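You operate a simulated robot arm through the tools that you are given. There is no shell and no other tool.

You run a simulated two-armed robot. Do the job below in one go: nothing can be reset, and whatever is moved stays where it is left.

TASK
Pick up the small bottle that says "24" from the green crate with one hand, pass it to the other hand and put it on the top of the cart. Set down upright: small bottle.

It is judged by the outcome, as a careful person would: the job done as asked, and still so three seconds after it is handed in. It fails if anything else is knocked over, pushed out of place, dropped, spilled or broken.

THE ROBOT
Two 7-joint arms with two-finger parallel grippers on one trunk, on a base that moves. Base frame: it is fixed to the floor where the robot stands at the start and does not move with it; the origin is under the middle of the robot, x ahead of it, y to its left, z up. Units: mm, rad, N and s.
The left shoulder is at the start at [20, 113, 1222], the right one opposite. With the tool pointing down near the work surface each hand reaches from about 220 to 600 mm from the robot's upright axis, wherever it stands, measured 20 degrees to its own side. Places, roughly: top of the cart [-300, 3500, 800]. Payload 1.57 kg a hand.
The TCP of each hand is the grasp point between the finger pads, 30 mm short of the fingertips. In the tool frame z runs along the fingers and y along their closing line. Largest opening 80 mm; finger width 17, thickness 12; the body of the gripper, 40 by 82 mm, starts 80 mm behind the TCP.
Orientation is told as [roll, pitch, yaw] about the base's x, y, z axes, in that order, counted from this pose: with the fingers straight down and closing along the base's y, the tool's x points along the base's -x, its y along +y and its z along -z.

THE INTERFACE
- The arms move only by the tool arm_command. It takes "left_series", "right_series" or both (then of equal length, played together; a hand with none holds still); each is a list of rows, each an object of numbers (a shift or turn left out is 0, a gripper value left out holds the last): "x", "y", "z": the shift along the tool's x, y, z in mm; "rx", "ry", "rz": the turn, a rotation vector about the tool's x, y, z in rad; "jaw": the gripper command, from -1 (fully open) to 1 (shut), values between in proportion. In form: [{"x": .., "y": .., "z": .., "rx": .., "ry": .., "rz": .., "jaw": ..}, ...]. A call has 1 to 20 rows; each row shifts and turns the commanded pose from where the row before left it, along the tool's axes as they then stand. Each row takes 0.2 s and may step no farther than 50 mm and 0.15 rad from the row before; otherwise, or with a gripper value out of range, the whole call is refused. Where a pose cannot be reached the arm comes as near as it can. A force on the tool above 40 N (or 10 N above the force at the start of the call, whichever is more), or a blocked arm, ends the call early, and 0.2 s more pass. The fingers move at their own pace (about 45 mm/s each) and stop on an object; they squeeze with about 42 N. The grip force told is the motor's: it shows also when the fingers shut on nothing. Time passes only in rows, and 0.2 s behind the last, so rows that do not move let the fingers close. The reply holds the time, the measured pose of the TCP, the force on the tool along the base axes, the opening and the grip force, in the units named above and with some noise, with the torque about the TCP (base axes, N m) and any sound that the robot's microphone picked up.
- Cameras (640 x 400 px; columns grow to the right, rows downward): "scene" is now at [90.2, -24.2, 1348.3]; the picture's right is [-0.12, -0.99, 0.00], its down [-0.54, 0.06, -0.84] and it looks along [0.83, -0.10, -0.54] (base axes); focal length 251 px, centre (320, 200). "left" rides on the left gripper at [72, 7, -122] in its tool frame; the picture's right is [-0.09, 1.00, 0.00], its down [-0.84, -0.08, -0.54] and it looks along [-0.54, -0.05, 0.84] (tool axes); focal length 238 px, centre (320, 200). "right" rides on the right gripper at [72, -7, -122] in its tool frame; the picture's right is [0.09, 1.00, 0.00], its down [-0.84, 0.08, -0.54] and it looks along [-0.54, 0.05, 0.84] (tool axes); focal length 238 px, centre (320, 200). There is no depth. A picture from a camera that has moved, and an enlarged one, comes with that camera's place and axes in the base frame and with its lens. The place of the scene camera against the robot may be out by one fixed shift of up to 25 mm in any direction.
- camera(camera): a new picture of that camera. It takes no simulated time.
- raise_lower(by): moves the trunk up (or, below 0, down) by that many mm; the arms and the scene camera ride with it, the base frame stays. It gives what a move gives, with no picture.
- drive_base(legs): drives the robot by 1 to 6 legs, each [ahead, left, turn to the left] in mm, mm and rad, along the robot's own axes; the way and the turn of a leg run together, so that a leg with both is an arc; at most 1500 mm and 3.142 rad a leg. The arms and the cameras ride along, it lands a little off, and it stops where it bumps. It gives what a move gives.
- head_to(pan, tilt): turns the head with the scene camera to pan (to the left, within 1.396 rad either way) and tilt (down, from -0.506 to 1.204), counted from straight ahead of the robot. It gives what a move gives.
- close_up(camera, box): a new picture of the part [left, top, right, bottom] of that camera's present view, enlarged. It takes no simulated time.
- close_job(): hands the job in; it is judged then, once.

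Nothing tells you exact positions but the pictures and the camera data. Unless the task says otherwise, let go and move clear before handing in.

The tools are called as a command line: name --argument value ..., lists and objects as JSON in quotes. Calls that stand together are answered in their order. arm_command: Moves the arms, as the interface text tells. Its arguments: {"type":"object","properties":{"left_series":{"type":"array"},"right_series":{"type":"array"}},"required":[]} The other tools are called the same way: raise_lower (by) moves the trunk up or down; drive_base (legs) drives the base; head_to (pan, tilt) turns the head that bears the scene camera; camera (camera) takes a picture; close_up (camera, box) takes an enlarged picture of a part of a camera's view; close_job () hands the job in.

At the start:

```text
t: 0.0
left_position: [433.5, 142.7, 1087.7]
left_orientation: [0.0, 0.0, 0.002]
left_force: [0.1, -0.8, -0.2]
left_moment: [-0.02, 0.02, -0.01]
left_finger_gap: 80.0
left_gripper_force: 0.0
right_position: [378.6, -202.6, 1156.6]
right_orientation: [0.001, 0.001, -0.001]
right_force: [0.5, 0.2, -0.6]
right_moment: [-0.01, -0.02, 0.01]
right_finger_gap: 80.0
right_gripper_force: 0.1
trunk travel left (down, up): [-275.0, 295.0]
robot x, y, heading: [0.3, 0.4, 0.001]
head pan, tilt (commanded): [-0.117, 0.574]
```

scene: 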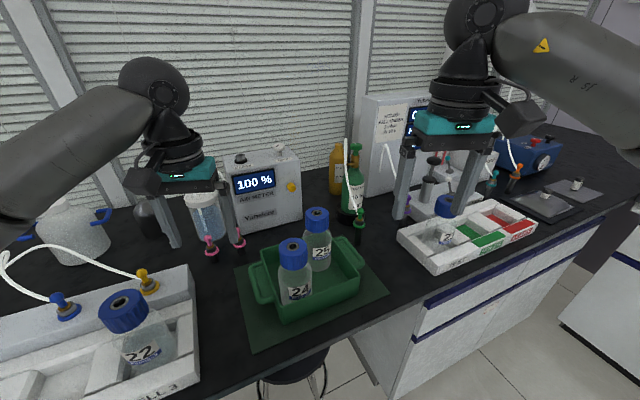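
right: 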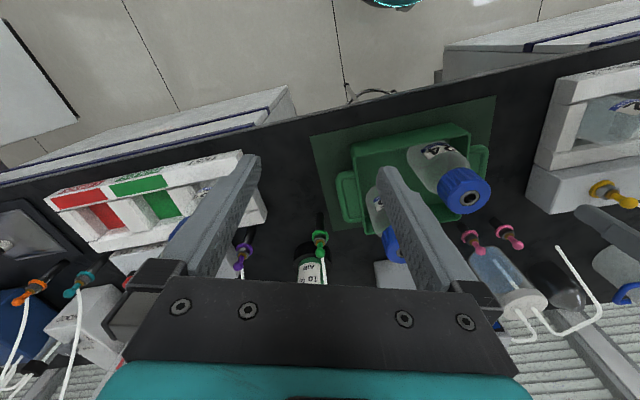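
left: 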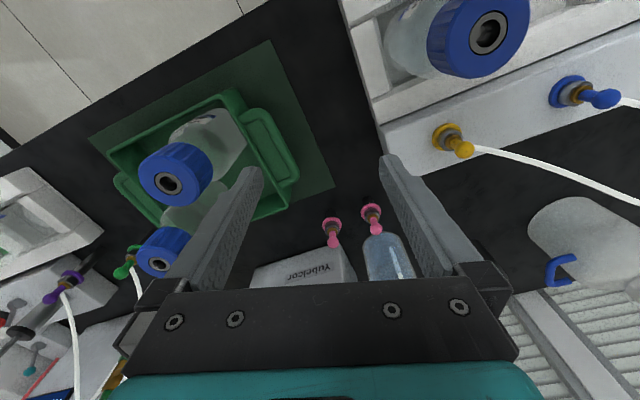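

I see bottle "24" as the nearer of the two bottles in the green crate, with its cap top at about [455, 0, 1011]. Next I'll check the labels and the surroundings close up.

close_up --camera "scene" --box '[220, 190, 400, 350]'

close_up --camera "left" --box '[80, 80, 340, 290]'

close_up --camera "right" --box '[300, 90, 540, 290]'

```text
2.50 times, centred on (310, 270) of scene
camera zoom: at [90.2, -24.2, 1348.3], right [-0.12, -0.99, 0.0], down [-0.54, 0.06, -0.84], along [0.83, -0.1, -0.54], focal length 627 px, centre (345, 25)
```

zoom: 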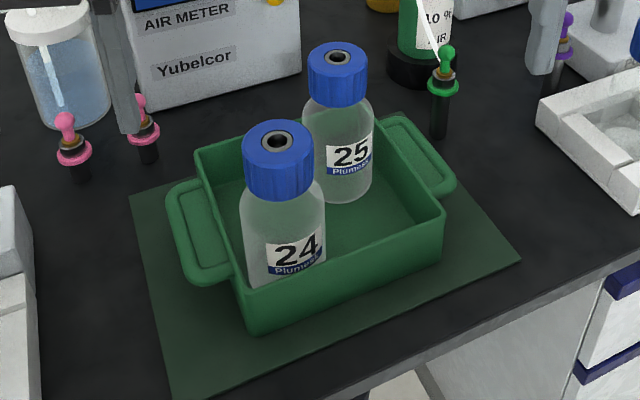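

```text
1.90 times, centred on (210, 185) of left
camera zoom: at [361.2, 148.9, 1209.8], right [0.09, 1.0, 0.0], down [0.84, -0.08, 0.54], along [0.54, -0.05, -0.84], focal length 454 px, centre (530, 229)
```

zoom: 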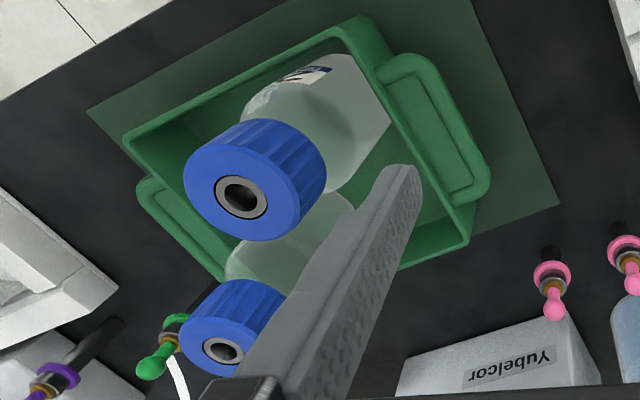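

```text
2.00 times, centred on (420, 190) of right
camera zoom: at [307.0, -209.9, 1278.5], right [-0.09, 1.0, 0.0], down [0.84, 0.08, 0.54], along [0.54, 0.05, -0.84], focal length 477 px, centre (120, 220)
```

zoom: 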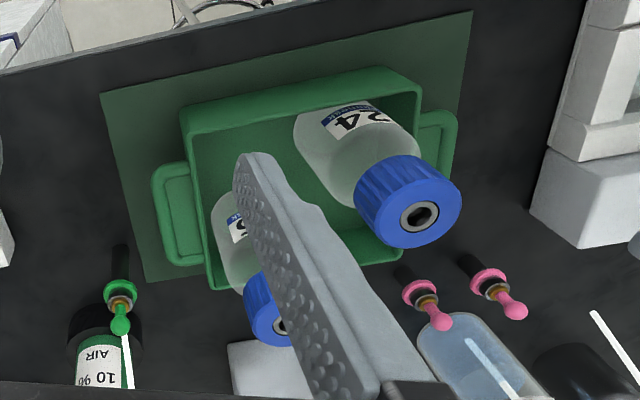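

Bottle "24" is confirmed as the near one in the crate. It has a cap about 54 mm wide and a body about 70 mm wide, and "25" stands behind it. Before touching anything I'll look round with the head to find the cart and the way to it.

head_to --pan 1.39 --tilt 0.35

camera --camera "scene"

head_to --pan 0.7 --tilt 0.5

camera --camera "scene"

head_to --pan 0.0 --tilt 0.9

camera --camera "scene"

head_to --pan -1.39 --tilt 0.5

camera --camera "scene"

```text
t: 1.6
left_position: [433.3, 142.2, 1089.2]
left_orientation: [0.0, -0.001, 0.0]
left_force: [0.5, -0.7, 0.3]
left_moment: [-0.01, -0.04, 0.0]
left_finger_gap: 80.1
left_gripper_force: 0.0
right_position: [379.2, -202.8, 1157.2]
right_orientation: [0.0, 0.001, 0.0]
right_force: [-0.1, 0.3, -0.1]
right_moment: [0.01, 0.02, 0.02]
right_finger_gap: 80.1
right_gripper_force: 0.1
trunk travel left (down, up): [-275.0, 295.0]
robot x, y, heading: [0.2, -4.5, -0.002]
head pan, tilt (commanded): [1.389, 0.351]
```

```text
taken
camera scene: at [18.6, 77.8, 1368.8], right [0.98, -0.18, 0.0], down [-0.06, -0.34, -0.94], along [0.17, 0.92, -0.34], focal length 251 px, centre (320, 200)
```

scene: 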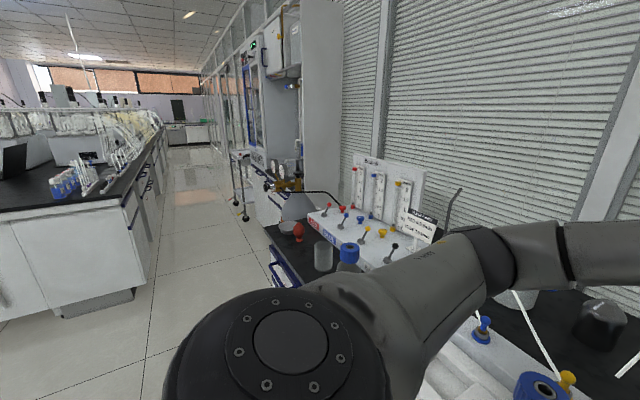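

```text
t: 2.7
left_position: [432.5, 143.4, 1088.0]
left_orientation: [-0.001, 0.0, -0.001]
left_force: [0.1, -0.3, 0.0]
left_moment: [0.0, 0.0, 0.02]
left_finger_gap: 79.9
left_gripper_force: 0.0
right_position: [378.1, -203.0, 1156.4]
right_orientation: [0.0, 0.001, 0.0]
right_force: [0.3, -0.4, -0.1]
right_moment: [0.01, 0.01, -0.01]
right_finger_gap: 80.2
right_gripper_force: 0.1
trunk travel left (down, up): [-275.0, 295.0]
robot x, y, heading: [0.6, 1.1, 0.003]
head pan, tilt (commanded): [0.7, 0.499]
```

```text
taken
camera scene: at [71.2, 44.9, 1355.1], right [0.64, -0.76, 0.0], down [-0.37, -0.31, -0.88], along [0.67, 0.57, -0.48], focal length 251 px, centre (320, 200)
```

scene: 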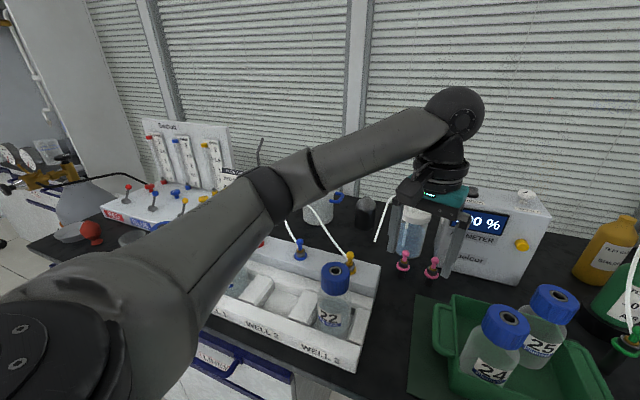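

```text
t: 3.7
left_position: [433.1, 142.7, 1088.9]
left_orientation: [-0.001, 0.001, 0.001]
left_force: [0.9, 0.0, 1.0]
left_moment: [-0.01, 0.0, 0.0]
left_finger_gap: 79.9
left_gripper_force: 0.0
right_position: [378.4, -203.2, 1156.4]
right_orientation: [0.001, -0.002, -0.001]
right_force: [0.9, 0.2, 0.1]
right_moment: [-0.01, -0.01, 0.05]
right_finger_gap: 80.0
right_gripper_force: 0.0
trunk travel left (down, up): [-275.0, 295.0]
robot x, y, heading: [-2.5, 1.7, 0.002]
head pan, tilt (commanded): [0.0, 0.901]
```

```text
taken
camera scene: at [77.2, -13.7, 1321.3], right [0.0, -1.0, 0.0], down [-0.78, 0.0, -0.62], along [0.62, 0.0, -0.78], focal length 251 px, centre (320, 200)
```

scene: 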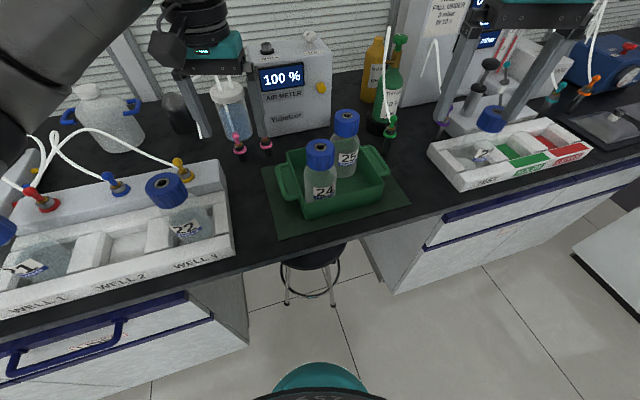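

```text
t: 5.3
left_position: [433.0, 142.6, 1088.1]
left_orientation: [0.001, -0.001, 0.0]
left_force: [0.7, 0.2, 0.3]
left_moment: [0.01, -0.03, -0.04]
left_finger_gap: 79.5
left_gripper_force: 0.1
right_position: [379.6, -203.8, 1157.3]
right_orientation: [0.001, 0.001, 0.001]
right_force: [0.2, -0.2, 0.3]
right_moment: [0.01, -0.01, 0.01]
right_finger_gap: 79.9
right_gripper_force: 0.1
trunk travel left (down, up): [-275.0, 295.0]
robot x, y, heading: [0.3, -2.8, 0.0]
head pan, tilt (commanded): [-1.389, 0.499]
```

```text
taken
camera scene: at [18.2, -103.3, 1355.1], right [-0.98, -0.18, 0.0], down [-0.09, 0.47, -0.88], along [0.16, -0.86, -0.48], focal length 251 px, centre (320, 200)
```

scene: 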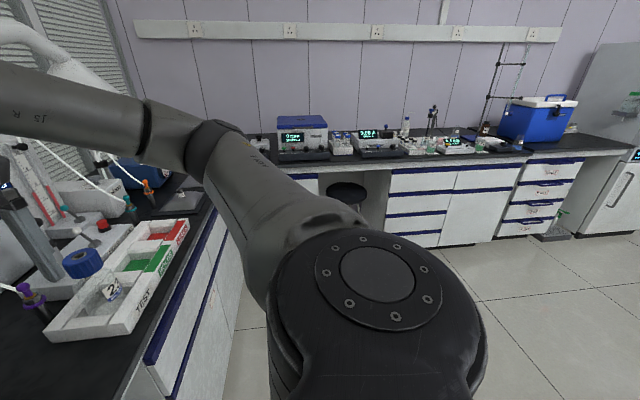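

The way left looks like an open aisle, with a small cart near the far end of the bench. I'll look closer at it.

head_to --pan 1.39 --tilt 0.2

close_up --camera "scene" --box '[170, 60, 330, 220]'

camera --camera "scene"

```text
t: 7.7
left_position: [433.0, 143.1, 1088.4]
left_orientation: [0.0, 0.0, 0.0]
left_force: [0.1, 0.3, -0.1]
left_moment: [0.0, 0.05, 0.01]
left_finger_gap: 80.2
left_gripper_force: 0.0
right_position: [378.5, -202.7, 1157.6]
right_orientation: [0.0, 0.0, 0.001]
right_force: [0.4, 0.5, -0.6]
right_moment: [-0.01, 0.0, -0.02]
right_finger_gap: 79.7
right_gripper_force: 0.0
trunk travel left (down, up): [-275.0, 295.0]
robot x, y, heading: [0.7, 0.4, 0.003]
head pan, tilt (commanded): [1.389, 0.201]
```

```text
2.50 times, centred on (250, 140) of scene
camera zoom: at [18.6, 77.8, 1382.8], right [0.98, -0.18, 0.0], down [-0.04, -0.2, -0.98], along [0.18, 0.96, -0.2], focal length 627 px, centre (495, 350)
```

zoom: 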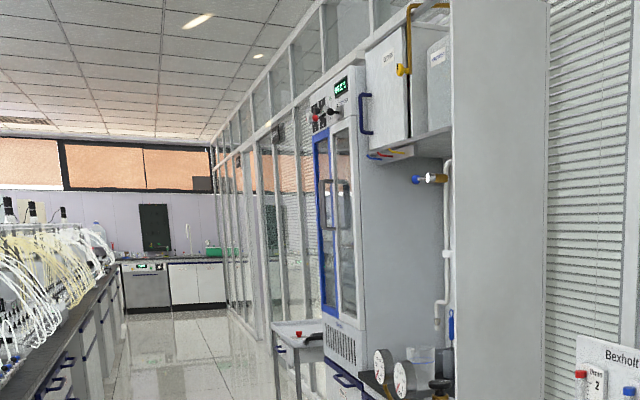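

```text
taken
camera scene: at [18.6, 77.8, 1382.8], right [0.98, -0.18, 0.0], down [-0.04, -0.2, -0.98], along [0.18, 0.96, -0.2], focal length 251 px, centre (320, 200)
```

scene: 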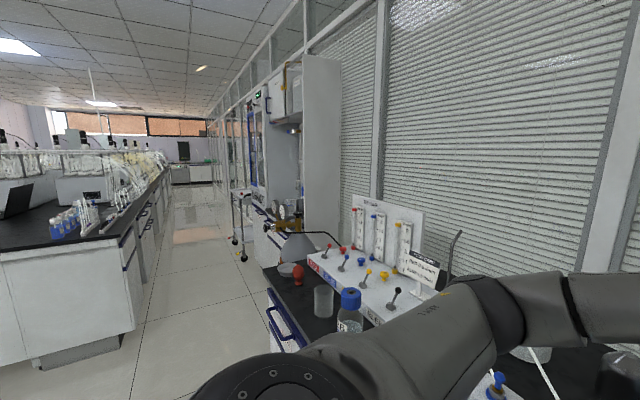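

The cart stands down the aisle, about 14° off my axis, with its top roughly 400–770 mm to the bench side of the aisle line. First I'll bring the open left hand over bottle 24 at a safe height and point the head at the crate.

head_to --pan -0.1 --tilt 0.6

arm_command --left_series '[{"x": -5, "y": -36, "jaw": -1}, {"x": -5, "y": -36}, {"x": -6, "y": -36}, {"x": -6, "y": -35}, {}, {}]'

camera --camera "left"

camera --camera "right"

camera --camera "scene"

```text
t: 9.3
left_position: [434.6, 143.4, 1088.1]
left_orientation: [-0.001, 0.0, 0.001]
left_force: [0.4, 0.4, -0.6]
left_moment: [0.01, 0.02, 0.0]
left_finger_gap: 80.1
left_gripper_force: 0.2
right_position: [379.1, -202.9, 1156.9]
right_orientation: [0.001, 0.001, 0.0]
right_force: [-0.2, 0.2, 0.8]
right_moment: [0.0, -0.02, -0.02]
right_finger_gap: 80.2
right_gripper_force: 0.1
trunk travel left (down, up): [-275.0, 295.0]
robot x, y, heading: [0.1, -0.9, -0.001]
head pan, tilt (commanded): [-0.099, 0.6]
```

```text
t: 10.7
left_position: [455.4, 0.0, 1089.0]
left_orientation: [0.0, 0.001, 0.0]
left_force: [0.7, -0.3, 0.2]
left_moment: [-0.02, 0.0, 0.05]
left_finger_gap: 80.0
left_gripper_force: 0.0
right_position: [378.5, -203.5, 1155.9]
right_orientation: [0.0, 0.0, 0.0]
right_force: [-0.4, -0.3, 0.1]
right_moment: [-0.04, -0.01, -0.02]
right_finger_gap: 80.1
right_gripper_force: 0.1
trunk travel left (down, up): [-275.0, 295.0]
robot x, y, heading: [0.2, 4.1, 0.0]
head pan, tilt (commanded): [-0.099, 0.6]
```

```text
taken
camera left: at [383.4, 6.1, 1211.2], right [0.09, 1.0, 0.0], down [0.84, -0.08, 0.54], along [0.54, -0.05, -0.84], focal length 238 px, centre (320, 200)
```

left: 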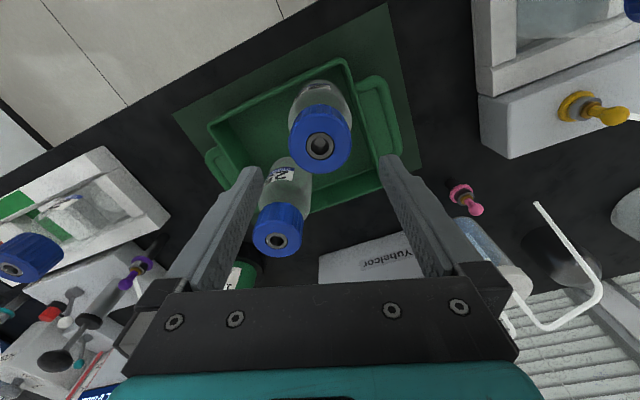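

```text
taken
camera right: at [307.0, -210.0, 1278.5], right [-0.09, 1.0, 0.0], down [0.84, 0.08, 0.54], along [0.54, 0.05, -0.84], focal length 238 px, centre (320, 200)
```

right: 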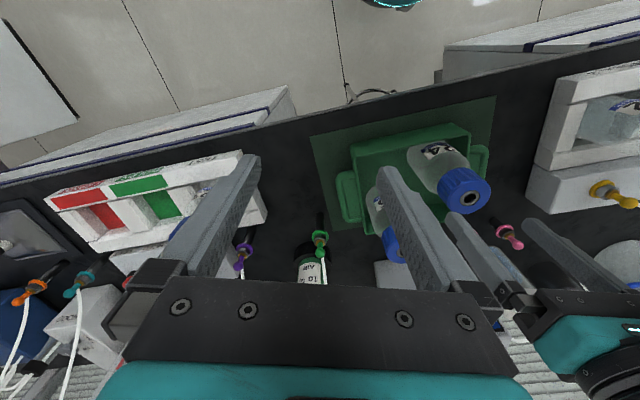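

```text
taken
camera scene: at [89.7, -22.7, 1346.0], right [-0.1, -0.99, 0.0], down [-0.56, 0.06, -0.83], along [0.82, -0.08, -0.56], focal length 251 px, centre (320, 200)
```

scene: 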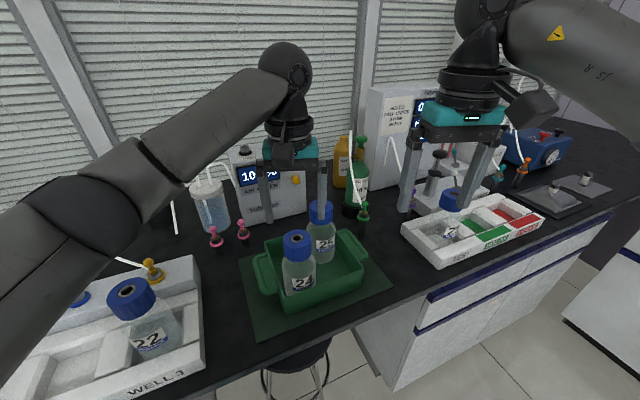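

The left hand is now above bottle 24, and the triangulated cap centre is about (455, 0, 1011). I'll refine this with close-ups before descending.

close_up --camera "left" --box '[240, 50, 400, 150]'

close_up --camera "left" --box '[240, 100, 400, 200]'

close_up --camera "right" --box '[390, 130, 550, 230]'

close_up --camera "scene" --box '[220, 190, 380, 330]'

```text
4.00 times, centred on (320, 100) of left
camera zoom: at [383.4, 6.1, 1211.2], right [0.09, 1.0, 0.0], down [0.84, -0.08, 0.54], along [0.54, -0.05, -0.84], focal length 953 px, centre (320, 600)
```

zoom: 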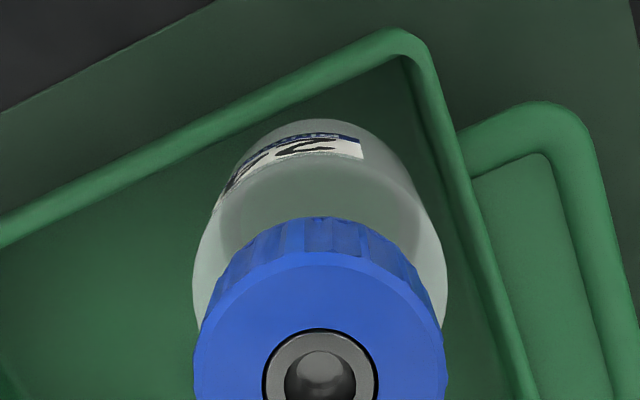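

```text
4.00 times, centred on (320, 150) of left
camera zoom: at [383.4, 6.1, 1211.2], right [0.09, 1.0, 0.0], down [0.84, -0.08, 0.54], along [0.54, -0.05, -0.84], focal length 953 px, centre (320, 400)
```

zoom: 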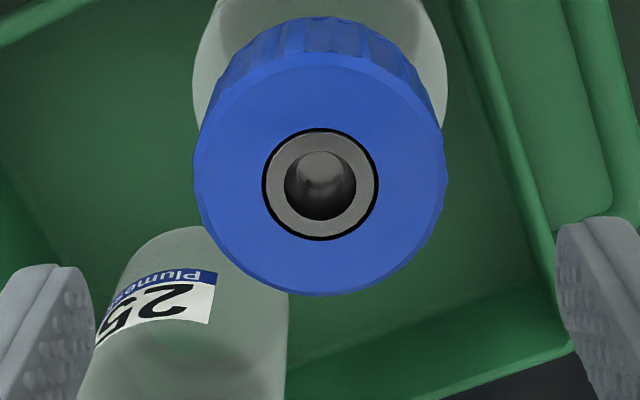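

```text
4.00 times, centred on (470, 180) of right
camera zoom: at [307.0, -210.0, 1278.5], right [-0.09, 1.0, 0.0], down [0.84, 0.08, 0.54], along [0.54, 0.05, -0.84], focal length 953 px, centre (-280, 280)
```

zoom: 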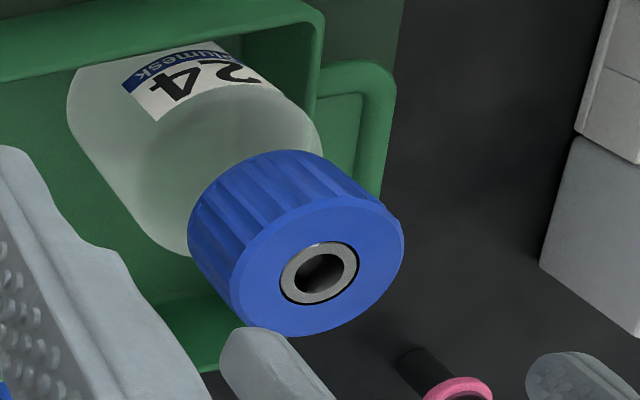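

```text
2.86 times, centred on (300, 260) of scene
camera zoom: at [89.7, -22.7, 1346.0], right [-0.1, -0.99, 0.0], down [-0.56, 0.06, -0.83], along [0.82, -0.08, -0.56], focal length 717 px, centre (377, 29)
```

zoom: 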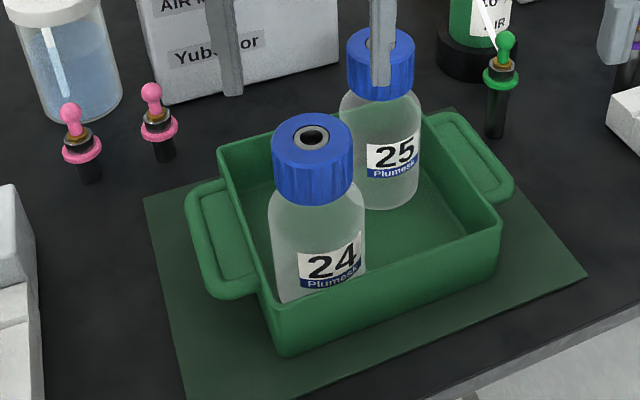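

Refined estimate: the cap centre is at (454, 0), its top at about z 1015, about 31 mm tall and 53 mm wide. I'll descend until the fingers overlap the cap, then check before gripping.

arm_command --left_series '[{"x": 1, "z": 15}, {"z": 15}, {"z": 15}, {"z": 13}, {"z": 12}, {}]'

camera --camera "left"

close_up --camera "right" --box '[390, 100, 590, 260]'

close_up --camera "scene" --box '[220, 170, 380, 310]'

```text
t: 12.1
left_position: [454.1, -0.4, 1018.9]
left_orientation: [0.0, 0.0, -0.001]
left_force: [-0.6, -0.5, -0.5]
left_moment: [0.01, -0.01, -0.02]
left_finger_gap: 80.0
left_gripper_force: 0.1
right_position: [379.3, -203.6, 1156.0]
right_orientation: [0.001, 0.0, 0.0]
right_force: [-0.2, -1.0, -0.1]
right_moment: [0.0, 0.01, -0.03]
right_finger_gap: 80.1
right_gripper_force: 0.1
trunk travel left (down, up): [-275.0, 295.0]
robot x, y, heading: [3.1, -0.9, -0.003]
head pan, tilt (commanded): [-0.099, 0.6]
```

```text
taken
camera left: at [382.1, 6.4, 1140.4], right [0.09, 1.0, 0.0], down [0.84, -0.08, 0.54], along [0.54, -0.05, -0.84], focal length 238 px, centre (320, 200)
```

left: 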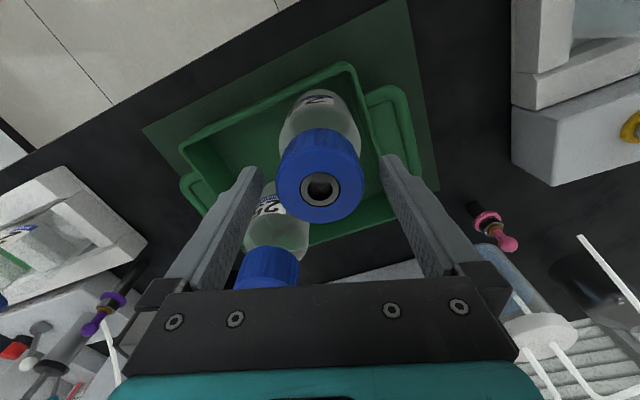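

```text
2.50 times, centred on (490, 180) of right
camera zoom: at [306.9, -209.9, 1278.5], right [-0.09, 1.0, 0.0], down [0.84, 0.08, 0.54], along [0.54, 0.05, -0.84], focal length 596 px, centre (-105, 250)
```

zoom: 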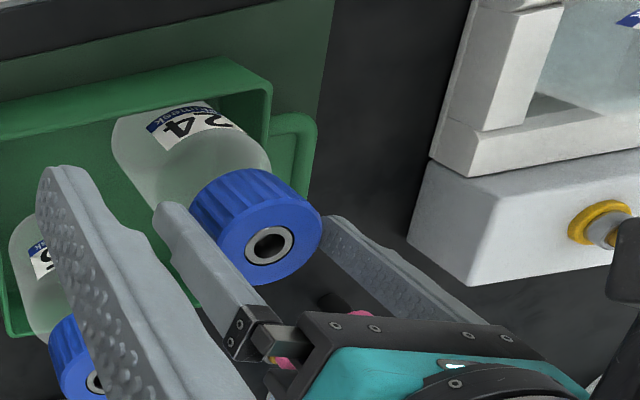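

```text
2.86 times, centred on (300, 240) of scene
camera zoom: at [89.6, -22.6, 1346.0], right [-0.1, -1.0, 0.0], down [-0.56, 0.06, -0.83], along [0.82, -0.08, -0.56], focal length 717 px, centre (377, 86)
```

zoom: 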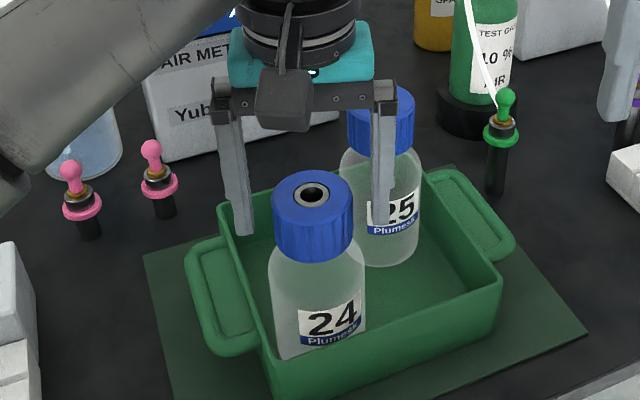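

The fingers straddle the cap centrally, with about 25 mm of overlap. I'll go 3 mm lower and close the left gripper on the cap.

arm_command --left_series '[{"z": 3}, {"jaw": 1}, {"jaw": 1}, {"jaw": 1}, {"jaw": 1}, {"jaw": 1}]'

close_up --camera "scene" --box '[220, 170, 380, 310]'

```text
t: 13.5
left_position: [453.7, -0.5, 1016.0]
left_orientation: [0.0, 0.0, 0.0]
left_force: [1.3, -0.5, 1.3]
left_moment: [0.0, -0.02, -0.02]
left_finger_gap: 52.3
left_gripper_force: 42.2
right_position: [377.2, -203.1, 1157.6]
right_orientation: [0.001, -0.001, 0.0]
right_force: [-0.2, 0.7, -0.4]
right_moment: [0.02, 0.03, 0.01]
right_finger_gap: 80.0
right_gripper_force: 0.1
trunk travel left (down, up): [-275.0, 295.0]
robot x, y, heading: [0.9, -0.5, -0.004]
head pan, tilt (commanded): [-0.099, 0.6]
```

```text
2.86 times, centred on (300, 240) of scene
camera zoom: at [89.6, -22.7, 1346.0], right [-0.1, -1.0, 0.0], down [-0.56, 0.06, -0.83], along [0.82, -0.08, -0.56], focal length 717 px, centre (377, 86)
```

zoom: 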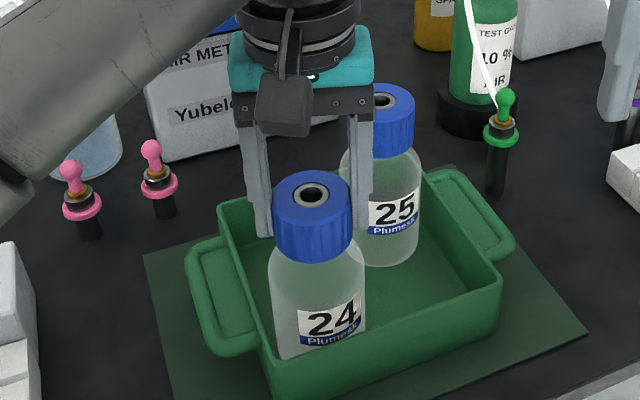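

The cap is gripped at 52 mm with 42 N. I'll lift gently and check that the bottle comes along freely.

arm_command --left_series '[{"z": -8}, {"z": -12}, {"z": -15}, {"z": -15}, {}]'

camera --camera "scene"

camera --camera "right"

```text
t: 14.7
left_position: [453.9, -0.1, 1065.2]
left_orientation: [0.001, 0.0, -0.001]
left_force: [-0.9, 0.1, -2.1]
left_moment: [-0.04, 0.02, 0.02]
left_finger_gap: 52.2
left_gripper_force: 42.0
right_position: [379.1, -203.1, 1157.1]
right_orientation: [-0.001, 0.0, 0.0]
right_force: [0.4, 0.4, 0.0]
right_moment: [0.0, 0.03, -0.04]
right_finger_gap: 79.8
right_gripper_force: 0.2
trunk travel left (down, up): [-275.0, 295.0]
robot x, y, heading: [-0.5, 0.9, -0.008]
head pan, tilt (commanded): [-0.099, 0.6]
```

```text
taken
camera scene: at [89.8, -22.6, 1346.0], right [-0.1, -1.0, 0.0], down [-0.56, 0.06, -0.82], along [0.82, -0.08, -0.57], focal length 251 px, centre (320, 200)
```

scene: 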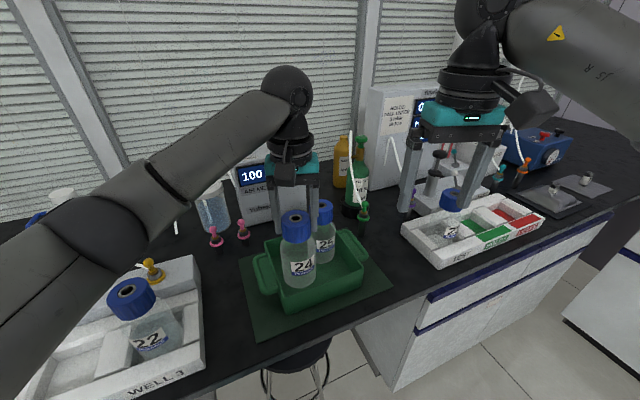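

```text
taken
camera right: at [307.1, -209.8, 1278.4], right [-0.09, 1.0, 0.0], down [0.84, 0.08, 0.54], along [0.54, 0.05, -0.84], focal length 238 px, centre (320, 200)
```

right: 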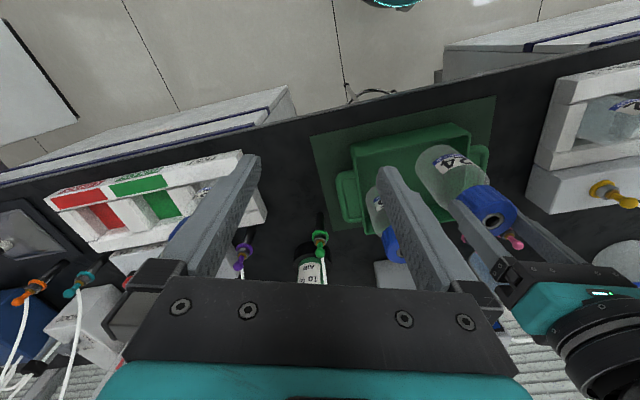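

The bottle hangs free and upright from the left hand. I'll lift it well clear of the crate and then back the robot off the bench, so the hand-over happens over open floor.

arm_command --left_series '[{"z": -20}, {"z": -20}, {"z": -20}, {"z": -20}, {"z": -20}, {}]'

drive_base --legs '[[-300, 0, 0]]'

camera --camera "scene"

camera --camera "right"

```text
t: 16.1
left_position: [455.9, -1.3, 1166.1]
left_orientation: [0.0, -0.001, -0.001]
left_force: [-0.4, 0.1, -1.4]
left_moment: [-0.03, 0.0, -0.01]
left_finger_gap: 52.3
left_gripper_force: 42.0
right_position: [380.1, -202.5, 1157.8]
right_orientation: [0.0, -0.001, 0.002]
right_force: [0.9, -0.2, -0.8]
right_moment: [-0.01, 0.01, 0.02]
right_finger_gap: 79.9
right_gripper_force: 0.0
trunk travel left (down, up): [-275.0, 295.0]
robot x, y, heading: [-0.5, -3.1, -0.001]
head pan, tilt (commanded): [-0.099, 0.6]
```

```text
t: 18.1
left_position: [156.7, -1.8, 1165.1]
left_orientation: [0.0, 0.0, -0.004]
left_force: [0.1, -0.1, -2.7]
left_moment: [-0.01, 0.01, 0.02]
left_finger_gap: 52.4
left_gripper_force: 42.4
right_position: [79.9, -203.5, 1156.5]
right_orientation: [0.0, -0.001, -0.005]
right_force: [-0.2, 0.2, 0.0]
right_moment: [0.03, -0.02, 0.01]
right_finger_gap: 80.0
right_gripper_force: 0.1
trunk travel left (down, up): [-275.0, 295.0]
robot x, y, heading: [-296.2, 1.9, -0.004]
head pan, tilt (commanded): [-0.099, 0.6]
```

```text
taken
camera scene: at [-208.4, -22.4, 1346.1], right [-0.1, -0.99, 0.0], down [-0.56, 0.06, -0.83], along [0.82, -0.08, -0.56], focal length 251 px, centre (320, 200)
```

scene: 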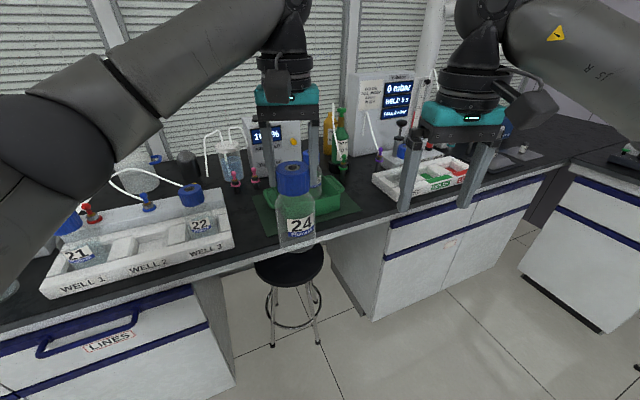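

```text
taken
camera right: at [8.3, -210.4, 1278.6], right [-0.09, 1.0, 0.0], down [0.84, 0.07, 0.54], along [0.54, 0.05, -0.84], focal length 238 px, centre (320, 200)
```

right: 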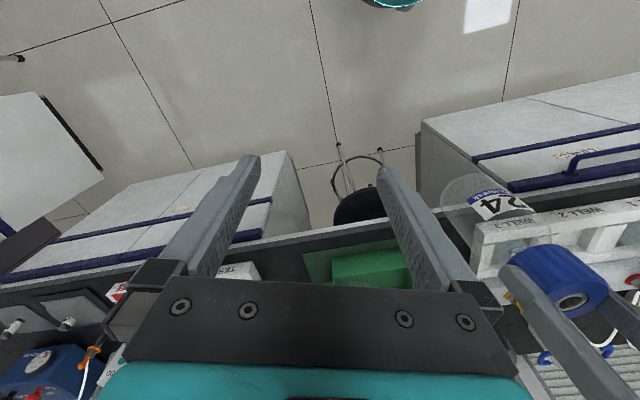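

The bottle hangs upright over open floor, with the table edge clear ahead. Now I'll move the empty right hand forward and right, then tilt it so its fingers point forward and down, for a grasp on the bottle body below the left hand.

arm_command --right_series '[{"x": -30, "y": -30, "jaw": -1}, {"x": -30, "y": -30}, {"x": -10, "y": -20}, {"ry": -0.15}, {"ry": -0.15}, {"ry": -0.15}, {"ry": -0.15}, {"ry": -0.15}, {"ry": -0.15}, {"ry": -0.15}, {}]'

camera --camera "scene"

camera --camera "right"

camera --camera "left"

```text
t: 20.5
left_position: [158.0, 0.0, 1166.1]
left_orientation: [0.0, 0.001, -0.004]
left_force: [-0.8, 0.0, -2.8]
left_moment: [-0.02, 0.03, -0.06]
left_finger_gap: 52.3
left_gripper_force: 41.7
right_position: [149.3, -284.5, 1157.6]
right_orientation: [0.001, -1.05, -0.003]
right_force: [0.3, 0.5, 0.1]
right_moment: [-0.01, 0.0, 0.0]
right_finger_gap: 80.0
right_gripper_force: 0.1
trunk travel left (down, up): [-275.0, 295.0]
robot x, y, heading: [-298.2, 1.0, -0.005]
head pan, tilt (commanded): [-0.099, 0.6]
```

```text
taken
camera scene: at [-207.6, -22.4, 1346.0], right [-0.1, -0.99, 0.0], down [-0.56, 0.06, -0.82], along [0.82, -0.08, -0.57], focal length 251 px, centre (320, 200)
```

scene: 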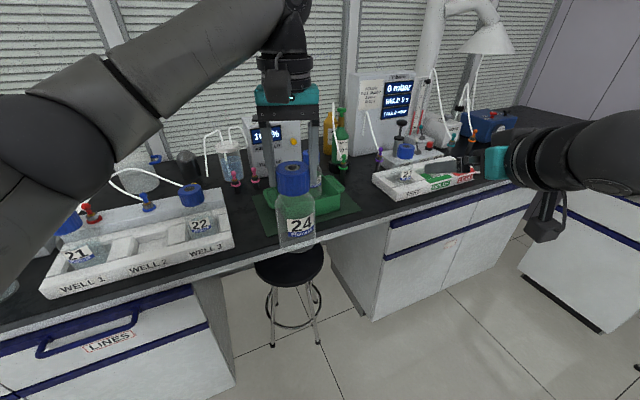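

```text
taken
camera right: at [8.9, -289.8, 1154.8], right [-0.04, 1.0, -0.08], down [-0.06, 0.08, 1.0], along [1.0, 0.05, 0.05], focal length 238 px, centre (320, 200)
```

right: 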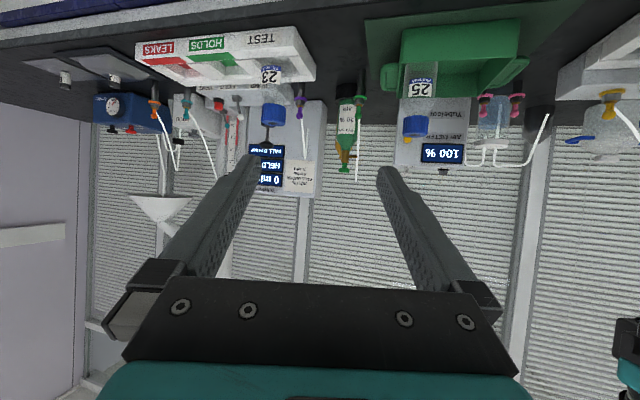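

```text
taken
camera left: at [85.5, 4.9, 1287.2], right [0.1, 1.0, 0.0], down [0.84, -0.08, 0.54], along [0.54, -0.05, -0.84], focal length 238 px, centre (320, 200)
```

left: 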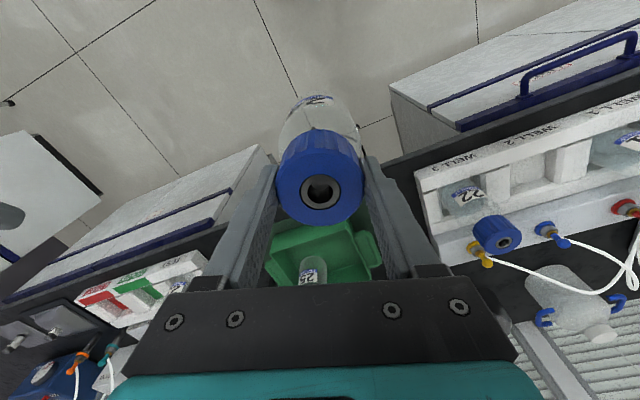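

The right hand tilts forward fine. Now I'll yaw it left by about 43°, so it will approach the bottle from the front right.

arm_command --right_series '[{"rx": -0.129, "rz": -0.0742}, {"rx": -0.129, "rz": -0.0742}, {"rx": -0.129, "rz": -0.0742}, {"rx": -0.129, "rz": -0.0742}, {"rx": -0.129, "rz": -0.0742}, {}]'

camera --camera "scene"

camera --camera "right"

close_up --camera "scene" --box '[220, 130, 380, 270]'

```text
t: 21.9
left_position: [157.4, -1.8, 1165.4]
left_orientation: [-0.001, 0.001, -0.001]
left_force: [0.7, 0.0, -1.9]
left_moment: [0.03, 0.01, 0.01]
left_finger_gap: 52.2
left_gripper_force: 42.0
right_position: [152.8, -238.6, 1172.7]
right_orientation: [0.005, -1.047, 0.542]
right_force: [0.1, -0.5, 0.5]
right_moment: [-0.01, 0.0, -0.05]
right_finger_gap: 80.0
right_gripper_force: 0.0
right hand out of reach, approached as far as the arm can: row 4, 5
trunk travel left (down, up): [-275.0, 295.0]
robot x, y, heading: [-297.7, 0.2, -0.003]
head pan, tilt (commanded): [-0.099, 0.6]
```

```text
taken
camera scene: at [-207.9, -22.7, 1346.0], right [-0.1, -0.99, 0.0], down [-0.56, 0.06, -0.83], along [0.82, -0.08, -0.56], focal length 251 px, centre (320, 200)
```

scene: 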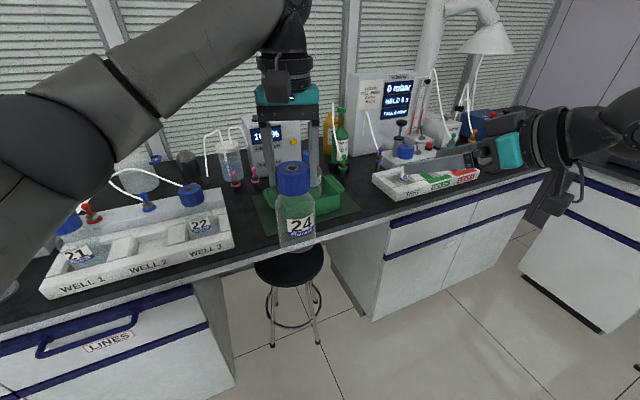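

```text
taken
camera right: at [34.5, -318.3, 1170.2], right [-0.56, 0.83, -0.08], down [-0.08, 0.04, 1.0], along [0.82, 0.56, 0.05], focal length 238 px, centre (320, 200)
```

right: 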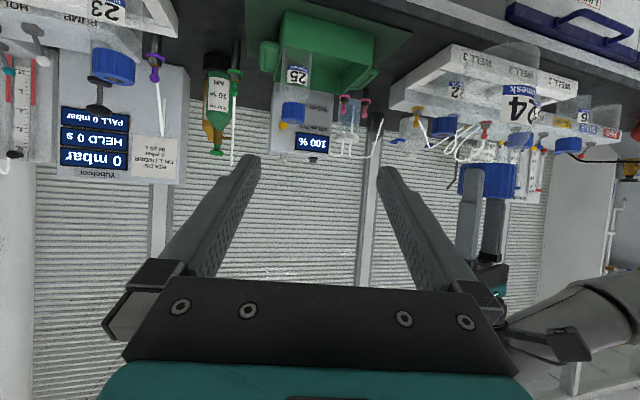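

```text
2.86 times, centred on (300, 200) of scene
camera zoom: at [-207.9, -22.7, 1346.0], right [-0.1, -0.99, 0.0], down [-0.56, 0.06, -0.83], along [0.82, -0.08, -0.56], focal length 717 px, centre (377, 200)
```

zoom: 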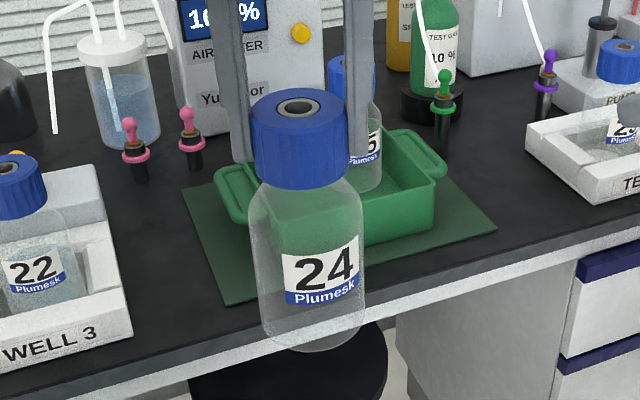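

The right arm reached its limit at about 31° of yaw in this place. I'll check the bottle's outline in the right camera to get its height before adjusting.

close_up --camera "right" --box '[400, 30, 600, 210]'

arm_command --right_series '[{}]'

```text
2.22 times, centred on (500, 120) of right
camera zoom: at [34.5, -318.3, 1170.2], right [-0.56, 0.83, -0.08], down [-0.08, 0.04, 1.0], along [0.82, 0.56, 0.05], focal length 530 px, centre (-80, 378)
```

zoom: 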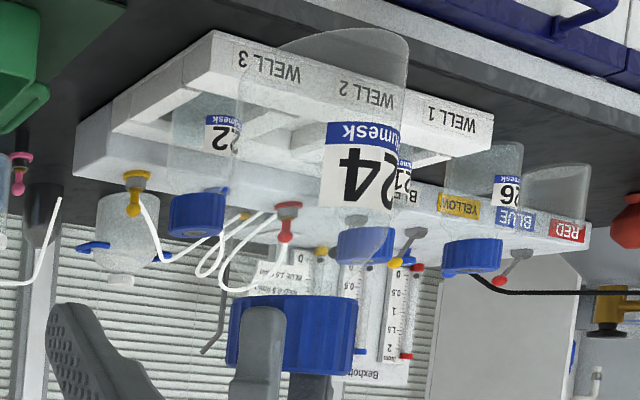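

```text
t: 22.3
left_position: [156.4, -1.7, 1165.6]
left_orientation: [0.0, 0.001, -0.003]
left_force: [0.5, -0.4, -2.5]
left_moment: [-0.01, 0.0, -0.01]
left_finger_gap: 52.2
left_gripper_force: 42.2
right_position: [151.3, -238.4, 1171.5]
right_orientation: [0.006, -1.052, 0.544]
right_force: [0.1, 0.5, 0.8]
right_moment: [0.0, 0.01, -0.01]
right_finger_gap: 80.0
right_gripper_force: 0.0
trunk travel left (down, up): [-275.0, 295.0]
robot x, y, heading: [-297.1, -1.6, -0.005]
head pan, tilt (commanded): [-0.099, 0.6]
```

The bottle measures about 153 mm tall with a 70–72 mm body, hanging upright. I'll move it farther forward with the left hand to give the right arm room, and bring the right hand a bit left to see how it follows.

arm_command --left_series '[{"x": -19, "y": 10}, {"x": -19, "y": 11}, {"x": -19, "y": 10}, {"x": -20, "y": 11}, {}]' --right_series '[{"x": -7.7, "y": 25.7, "z": 13.4}, {"x": -7.7, "y": 25.7, "z": 13.4}, {}, {}, {}]'

```text
t: 23.5
left_position: [232.7, 41.9, 1165.3]
left_orientation: [0.001, 0.001, -0.004]
left_force: [0.2, 1.3, -2.9]
left_moment: [0.04, -0.07, 0.01]
left_finger_gap: 51.9
left_gripper_force: 41.9
right_position: [150.6, -176.7, 1172.3]
right_orientation: [0.005, -1.05, 0.544]
right_force: [-0.1, -0.6, -0.1]
right_moment: [-0.02, -0.01, -0.03]
right_finger_gap: 80.3
right_gripper_force: 0.1
trunk travel left (down, up): [-275.0, 295.0]
robot x, y, heading: [-297.9, -0.5, -0.0]
head pan, tilt (commanded): [-0.099, 0.6]
```

The right hand follows relative to its actual pose. Now I'll bring it to a pre-grasp about 130 mm short of the bottle body, along its finger direction.

arm_command --right_series '[{"x": 1, "y": 24.2, "z": 14.1}, {"x": 1, "y": 24.2, "z": 14.1}, {"x": 1, "y": 24.2, "z": 14.1}, {"x": 1, "y": 24.2, "z": 14.1}, {"x": 1, "y": 24.2, "z": 14.1}, {"x": 1, "y": 24.2, "z": 14.1}, {}]'

camera --camera "scene"

camera --camera "right"

camera --camera "left"

```text
t: 25.1
left_position: [233.7, 41.2, 1166.0]
left_orientation: [0.0, 0.0, -0.003]
left_force: [-0.1, 0.1, -2.2]
left_moment: [0.0, 0.01, -0.01]
left_finger_gap: 52.3
left_gripper_force: 41.8
right_position: [136.5, -17.0, 1126.1]
right_orientation: [0.005, -1.05, 0.542]
right_force: [0.0, -0.3, -0.3]
right_moment: [-0.01, 0.0, 0.0]
right_finger_gap: 80.0
right_gripper_force: 0.1
trunk travel left (down, up): [-275.0, 295.0]
robot x, y, heading: [-299.5, -0.7, -0.005]
head pan, tilt (commanded): [-0.099, 0.6]
```

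```text
taken
camera scene: at [-207.7, -22.6, 1346.0], right [-0.1, -0.99, 0.0], down [-0.56, 0.06, -0.83], along [0.82, -0.08, -0.56], focal length 251 px, centre (320, 200)
```

scene: 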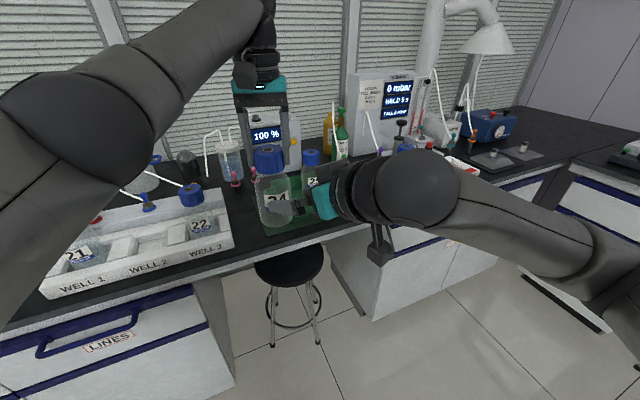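

```text
taken
camera right: at [18.8, -96.3, 1123.5], right [-0.56, 0.83, -0.08], down [-0.09, 0.04, 1.0], along [0.83, 0.56, 0.05], focal length 238 px, centre (320, 200)
```

right: 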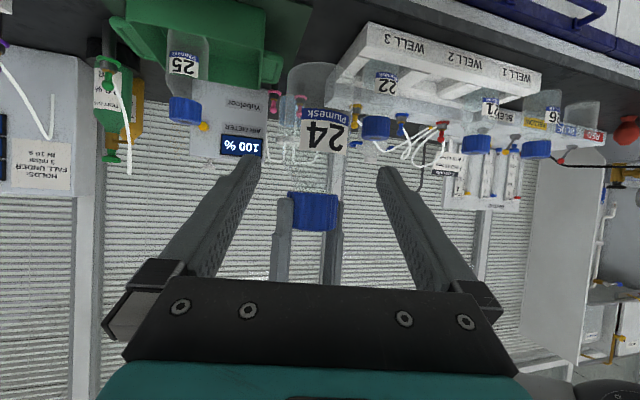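

```text
taken
camera left: at [161.5, 47.7, 1287.4], right [0.1, 1.0, 0.0], down [0.84, -0.08, 0.54], along [0.54, -0.05, -0.84], focal length 238 px, centre (320, 200)
```

left: 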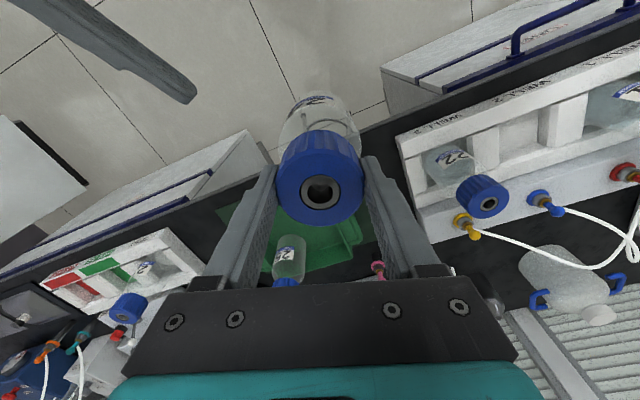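

The right hand is in line with the bottle. I'll check the lateral centring closely before closing in, because the clearance is only about 4 mm per side.

close_up --camera "right" --box '[240, 40, 400, 140]'

close_up --camera "right" --box '[240, 130, 400, 240]'

close_up --camera "scene" --box '[200, 120, 380, 260]'

```text
4.00 times, centred on (320, 90) of right
camera zoom: at [18.8, -96.3, 1123.5], right [-0.56, 0.83, -0.08], down [-0.09, 0.04, 1.0], along [0.83, 0.56, 0.05], focal length 953 px, centre (320, 640)
```

zoom: 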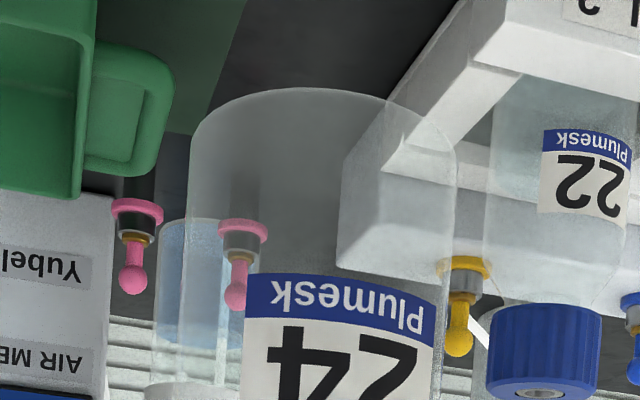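

```text
3.64 times, centred on (320, 185) of right
camera zoom: at [18.8, -96.3, 1123.5], right [-0.56, 0.83, -0.08], down [-0.09, 0.04, 1.0], along [0.83, 0.56, 0.05], focal length 867 px, centre (320, 254)
```

zoom: 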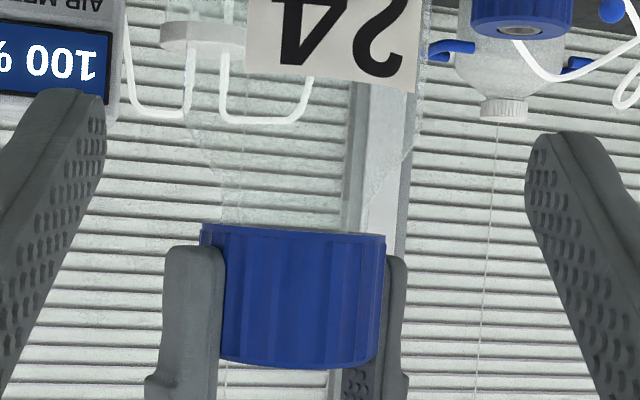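

```text
2.86 times, centred on (290, 190) of scene
camera zoom: at [-207.7, -22.6, 1346.0], right [-0.1, -0.99, 0.0], down [-0.56, 0.06, -0.83], along [0.82, -0.08, -0.56], focal length 717 px, centre (406, 229)
```

zoom: 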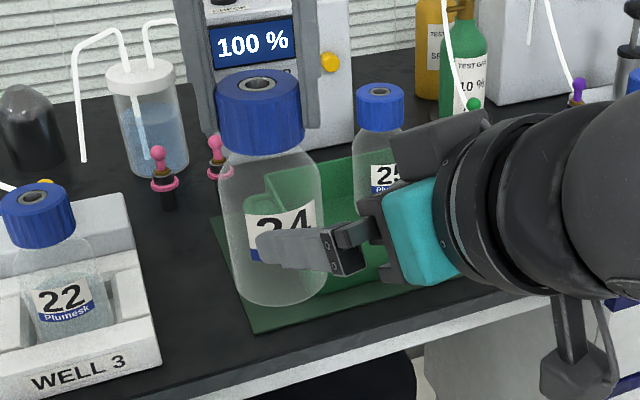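

The body is centred on the approach line to within about 0.5 mm and measures about 70.4 mm across. I'll advance 100 mm along the fingers first, then re-check.

arm_command --right_series '[{"z": 15}, {"z": 15}, {"z": 15}, {"z": 15}, {"z": 12}, {"z": 10}, {"z": 9}, {"z": 9}, {}]'

camera --camera "right"

close_up --camera "scene" --box '[200, 120, 380, 260]'

camera --camera "left"

```text
t: 27.1
left_position: [232.8, 41.5, 1165.5]
left_orientation: [0.0, 0.0, -0.004]
left_force: [0.6, 0.2, -1.9]
left_moment: [0.01, 0.01, 0.04]
left_finger_gap: 52.2
left_gripper_force: 41.9
right_position: [211.0, 27.9, 1076.2]
right_orientation: [0.006, -1.052, 0.543]
right_force: [-0.8, -0.4, -0.9]
right_moment: [0.01, 0.0, -0.01]
right_finger_gap: 79.9
right_gripper_force: 0.1
trunk travel left (down, up): [-275.0, 295.0]
robot x, y, heading: [-296.2, -2.7, -0.005]
head pan, tilt (commanded): [-0.099, 0.6]
```

```text
taken
camera right: at [93.0, -52.5, 1073.6], right [-0.56, 0.83, -0.08], down [-0.09, 0.04, 1.0], along [0.83, 0.56, 0.05], focal length 238 px, centre (320, 200)
```

right: 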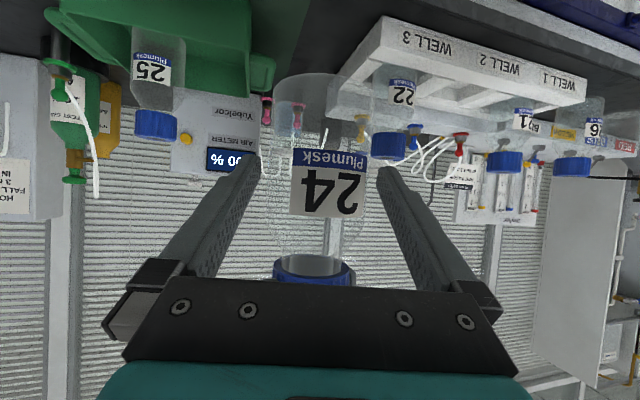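

```text
2.86 times, centred on (290, 190) of scene
camera zoom: at [-207.7, -22.4, 1346.0], right [-0.1, -0.99, 0.0], down [-0.56, 0.06, -0.82], along [0.82, -0.08, -0.57], focal length 717 px, centre (406, 229)
```

zoom: 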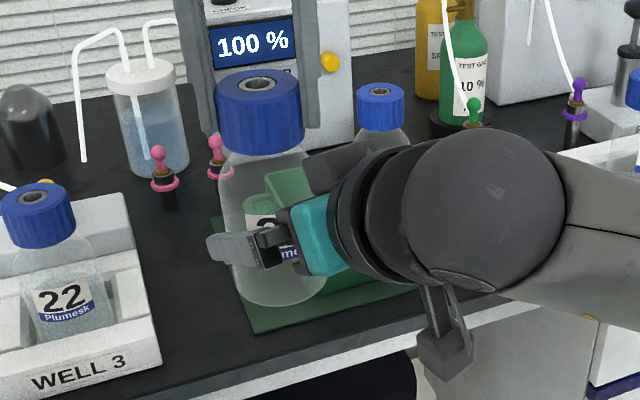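

```text
taken
camera left: at [161.5, 47.9, 1287.4], right [0.1, 1.0, 0.0], down [0.84, -0.08, 0.54], along [0.54, -0.05, -0.84], focal length 238 px, centre (320, 200)
```

left: 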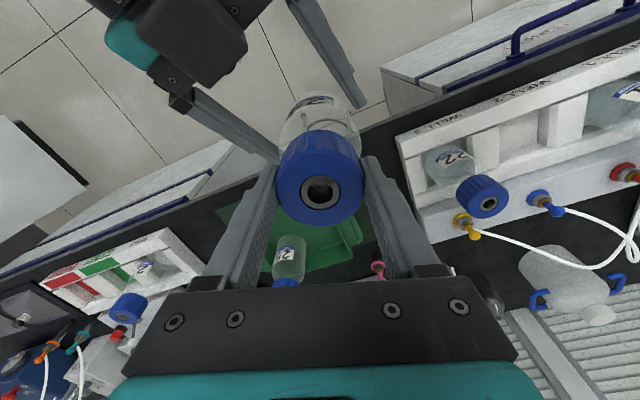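

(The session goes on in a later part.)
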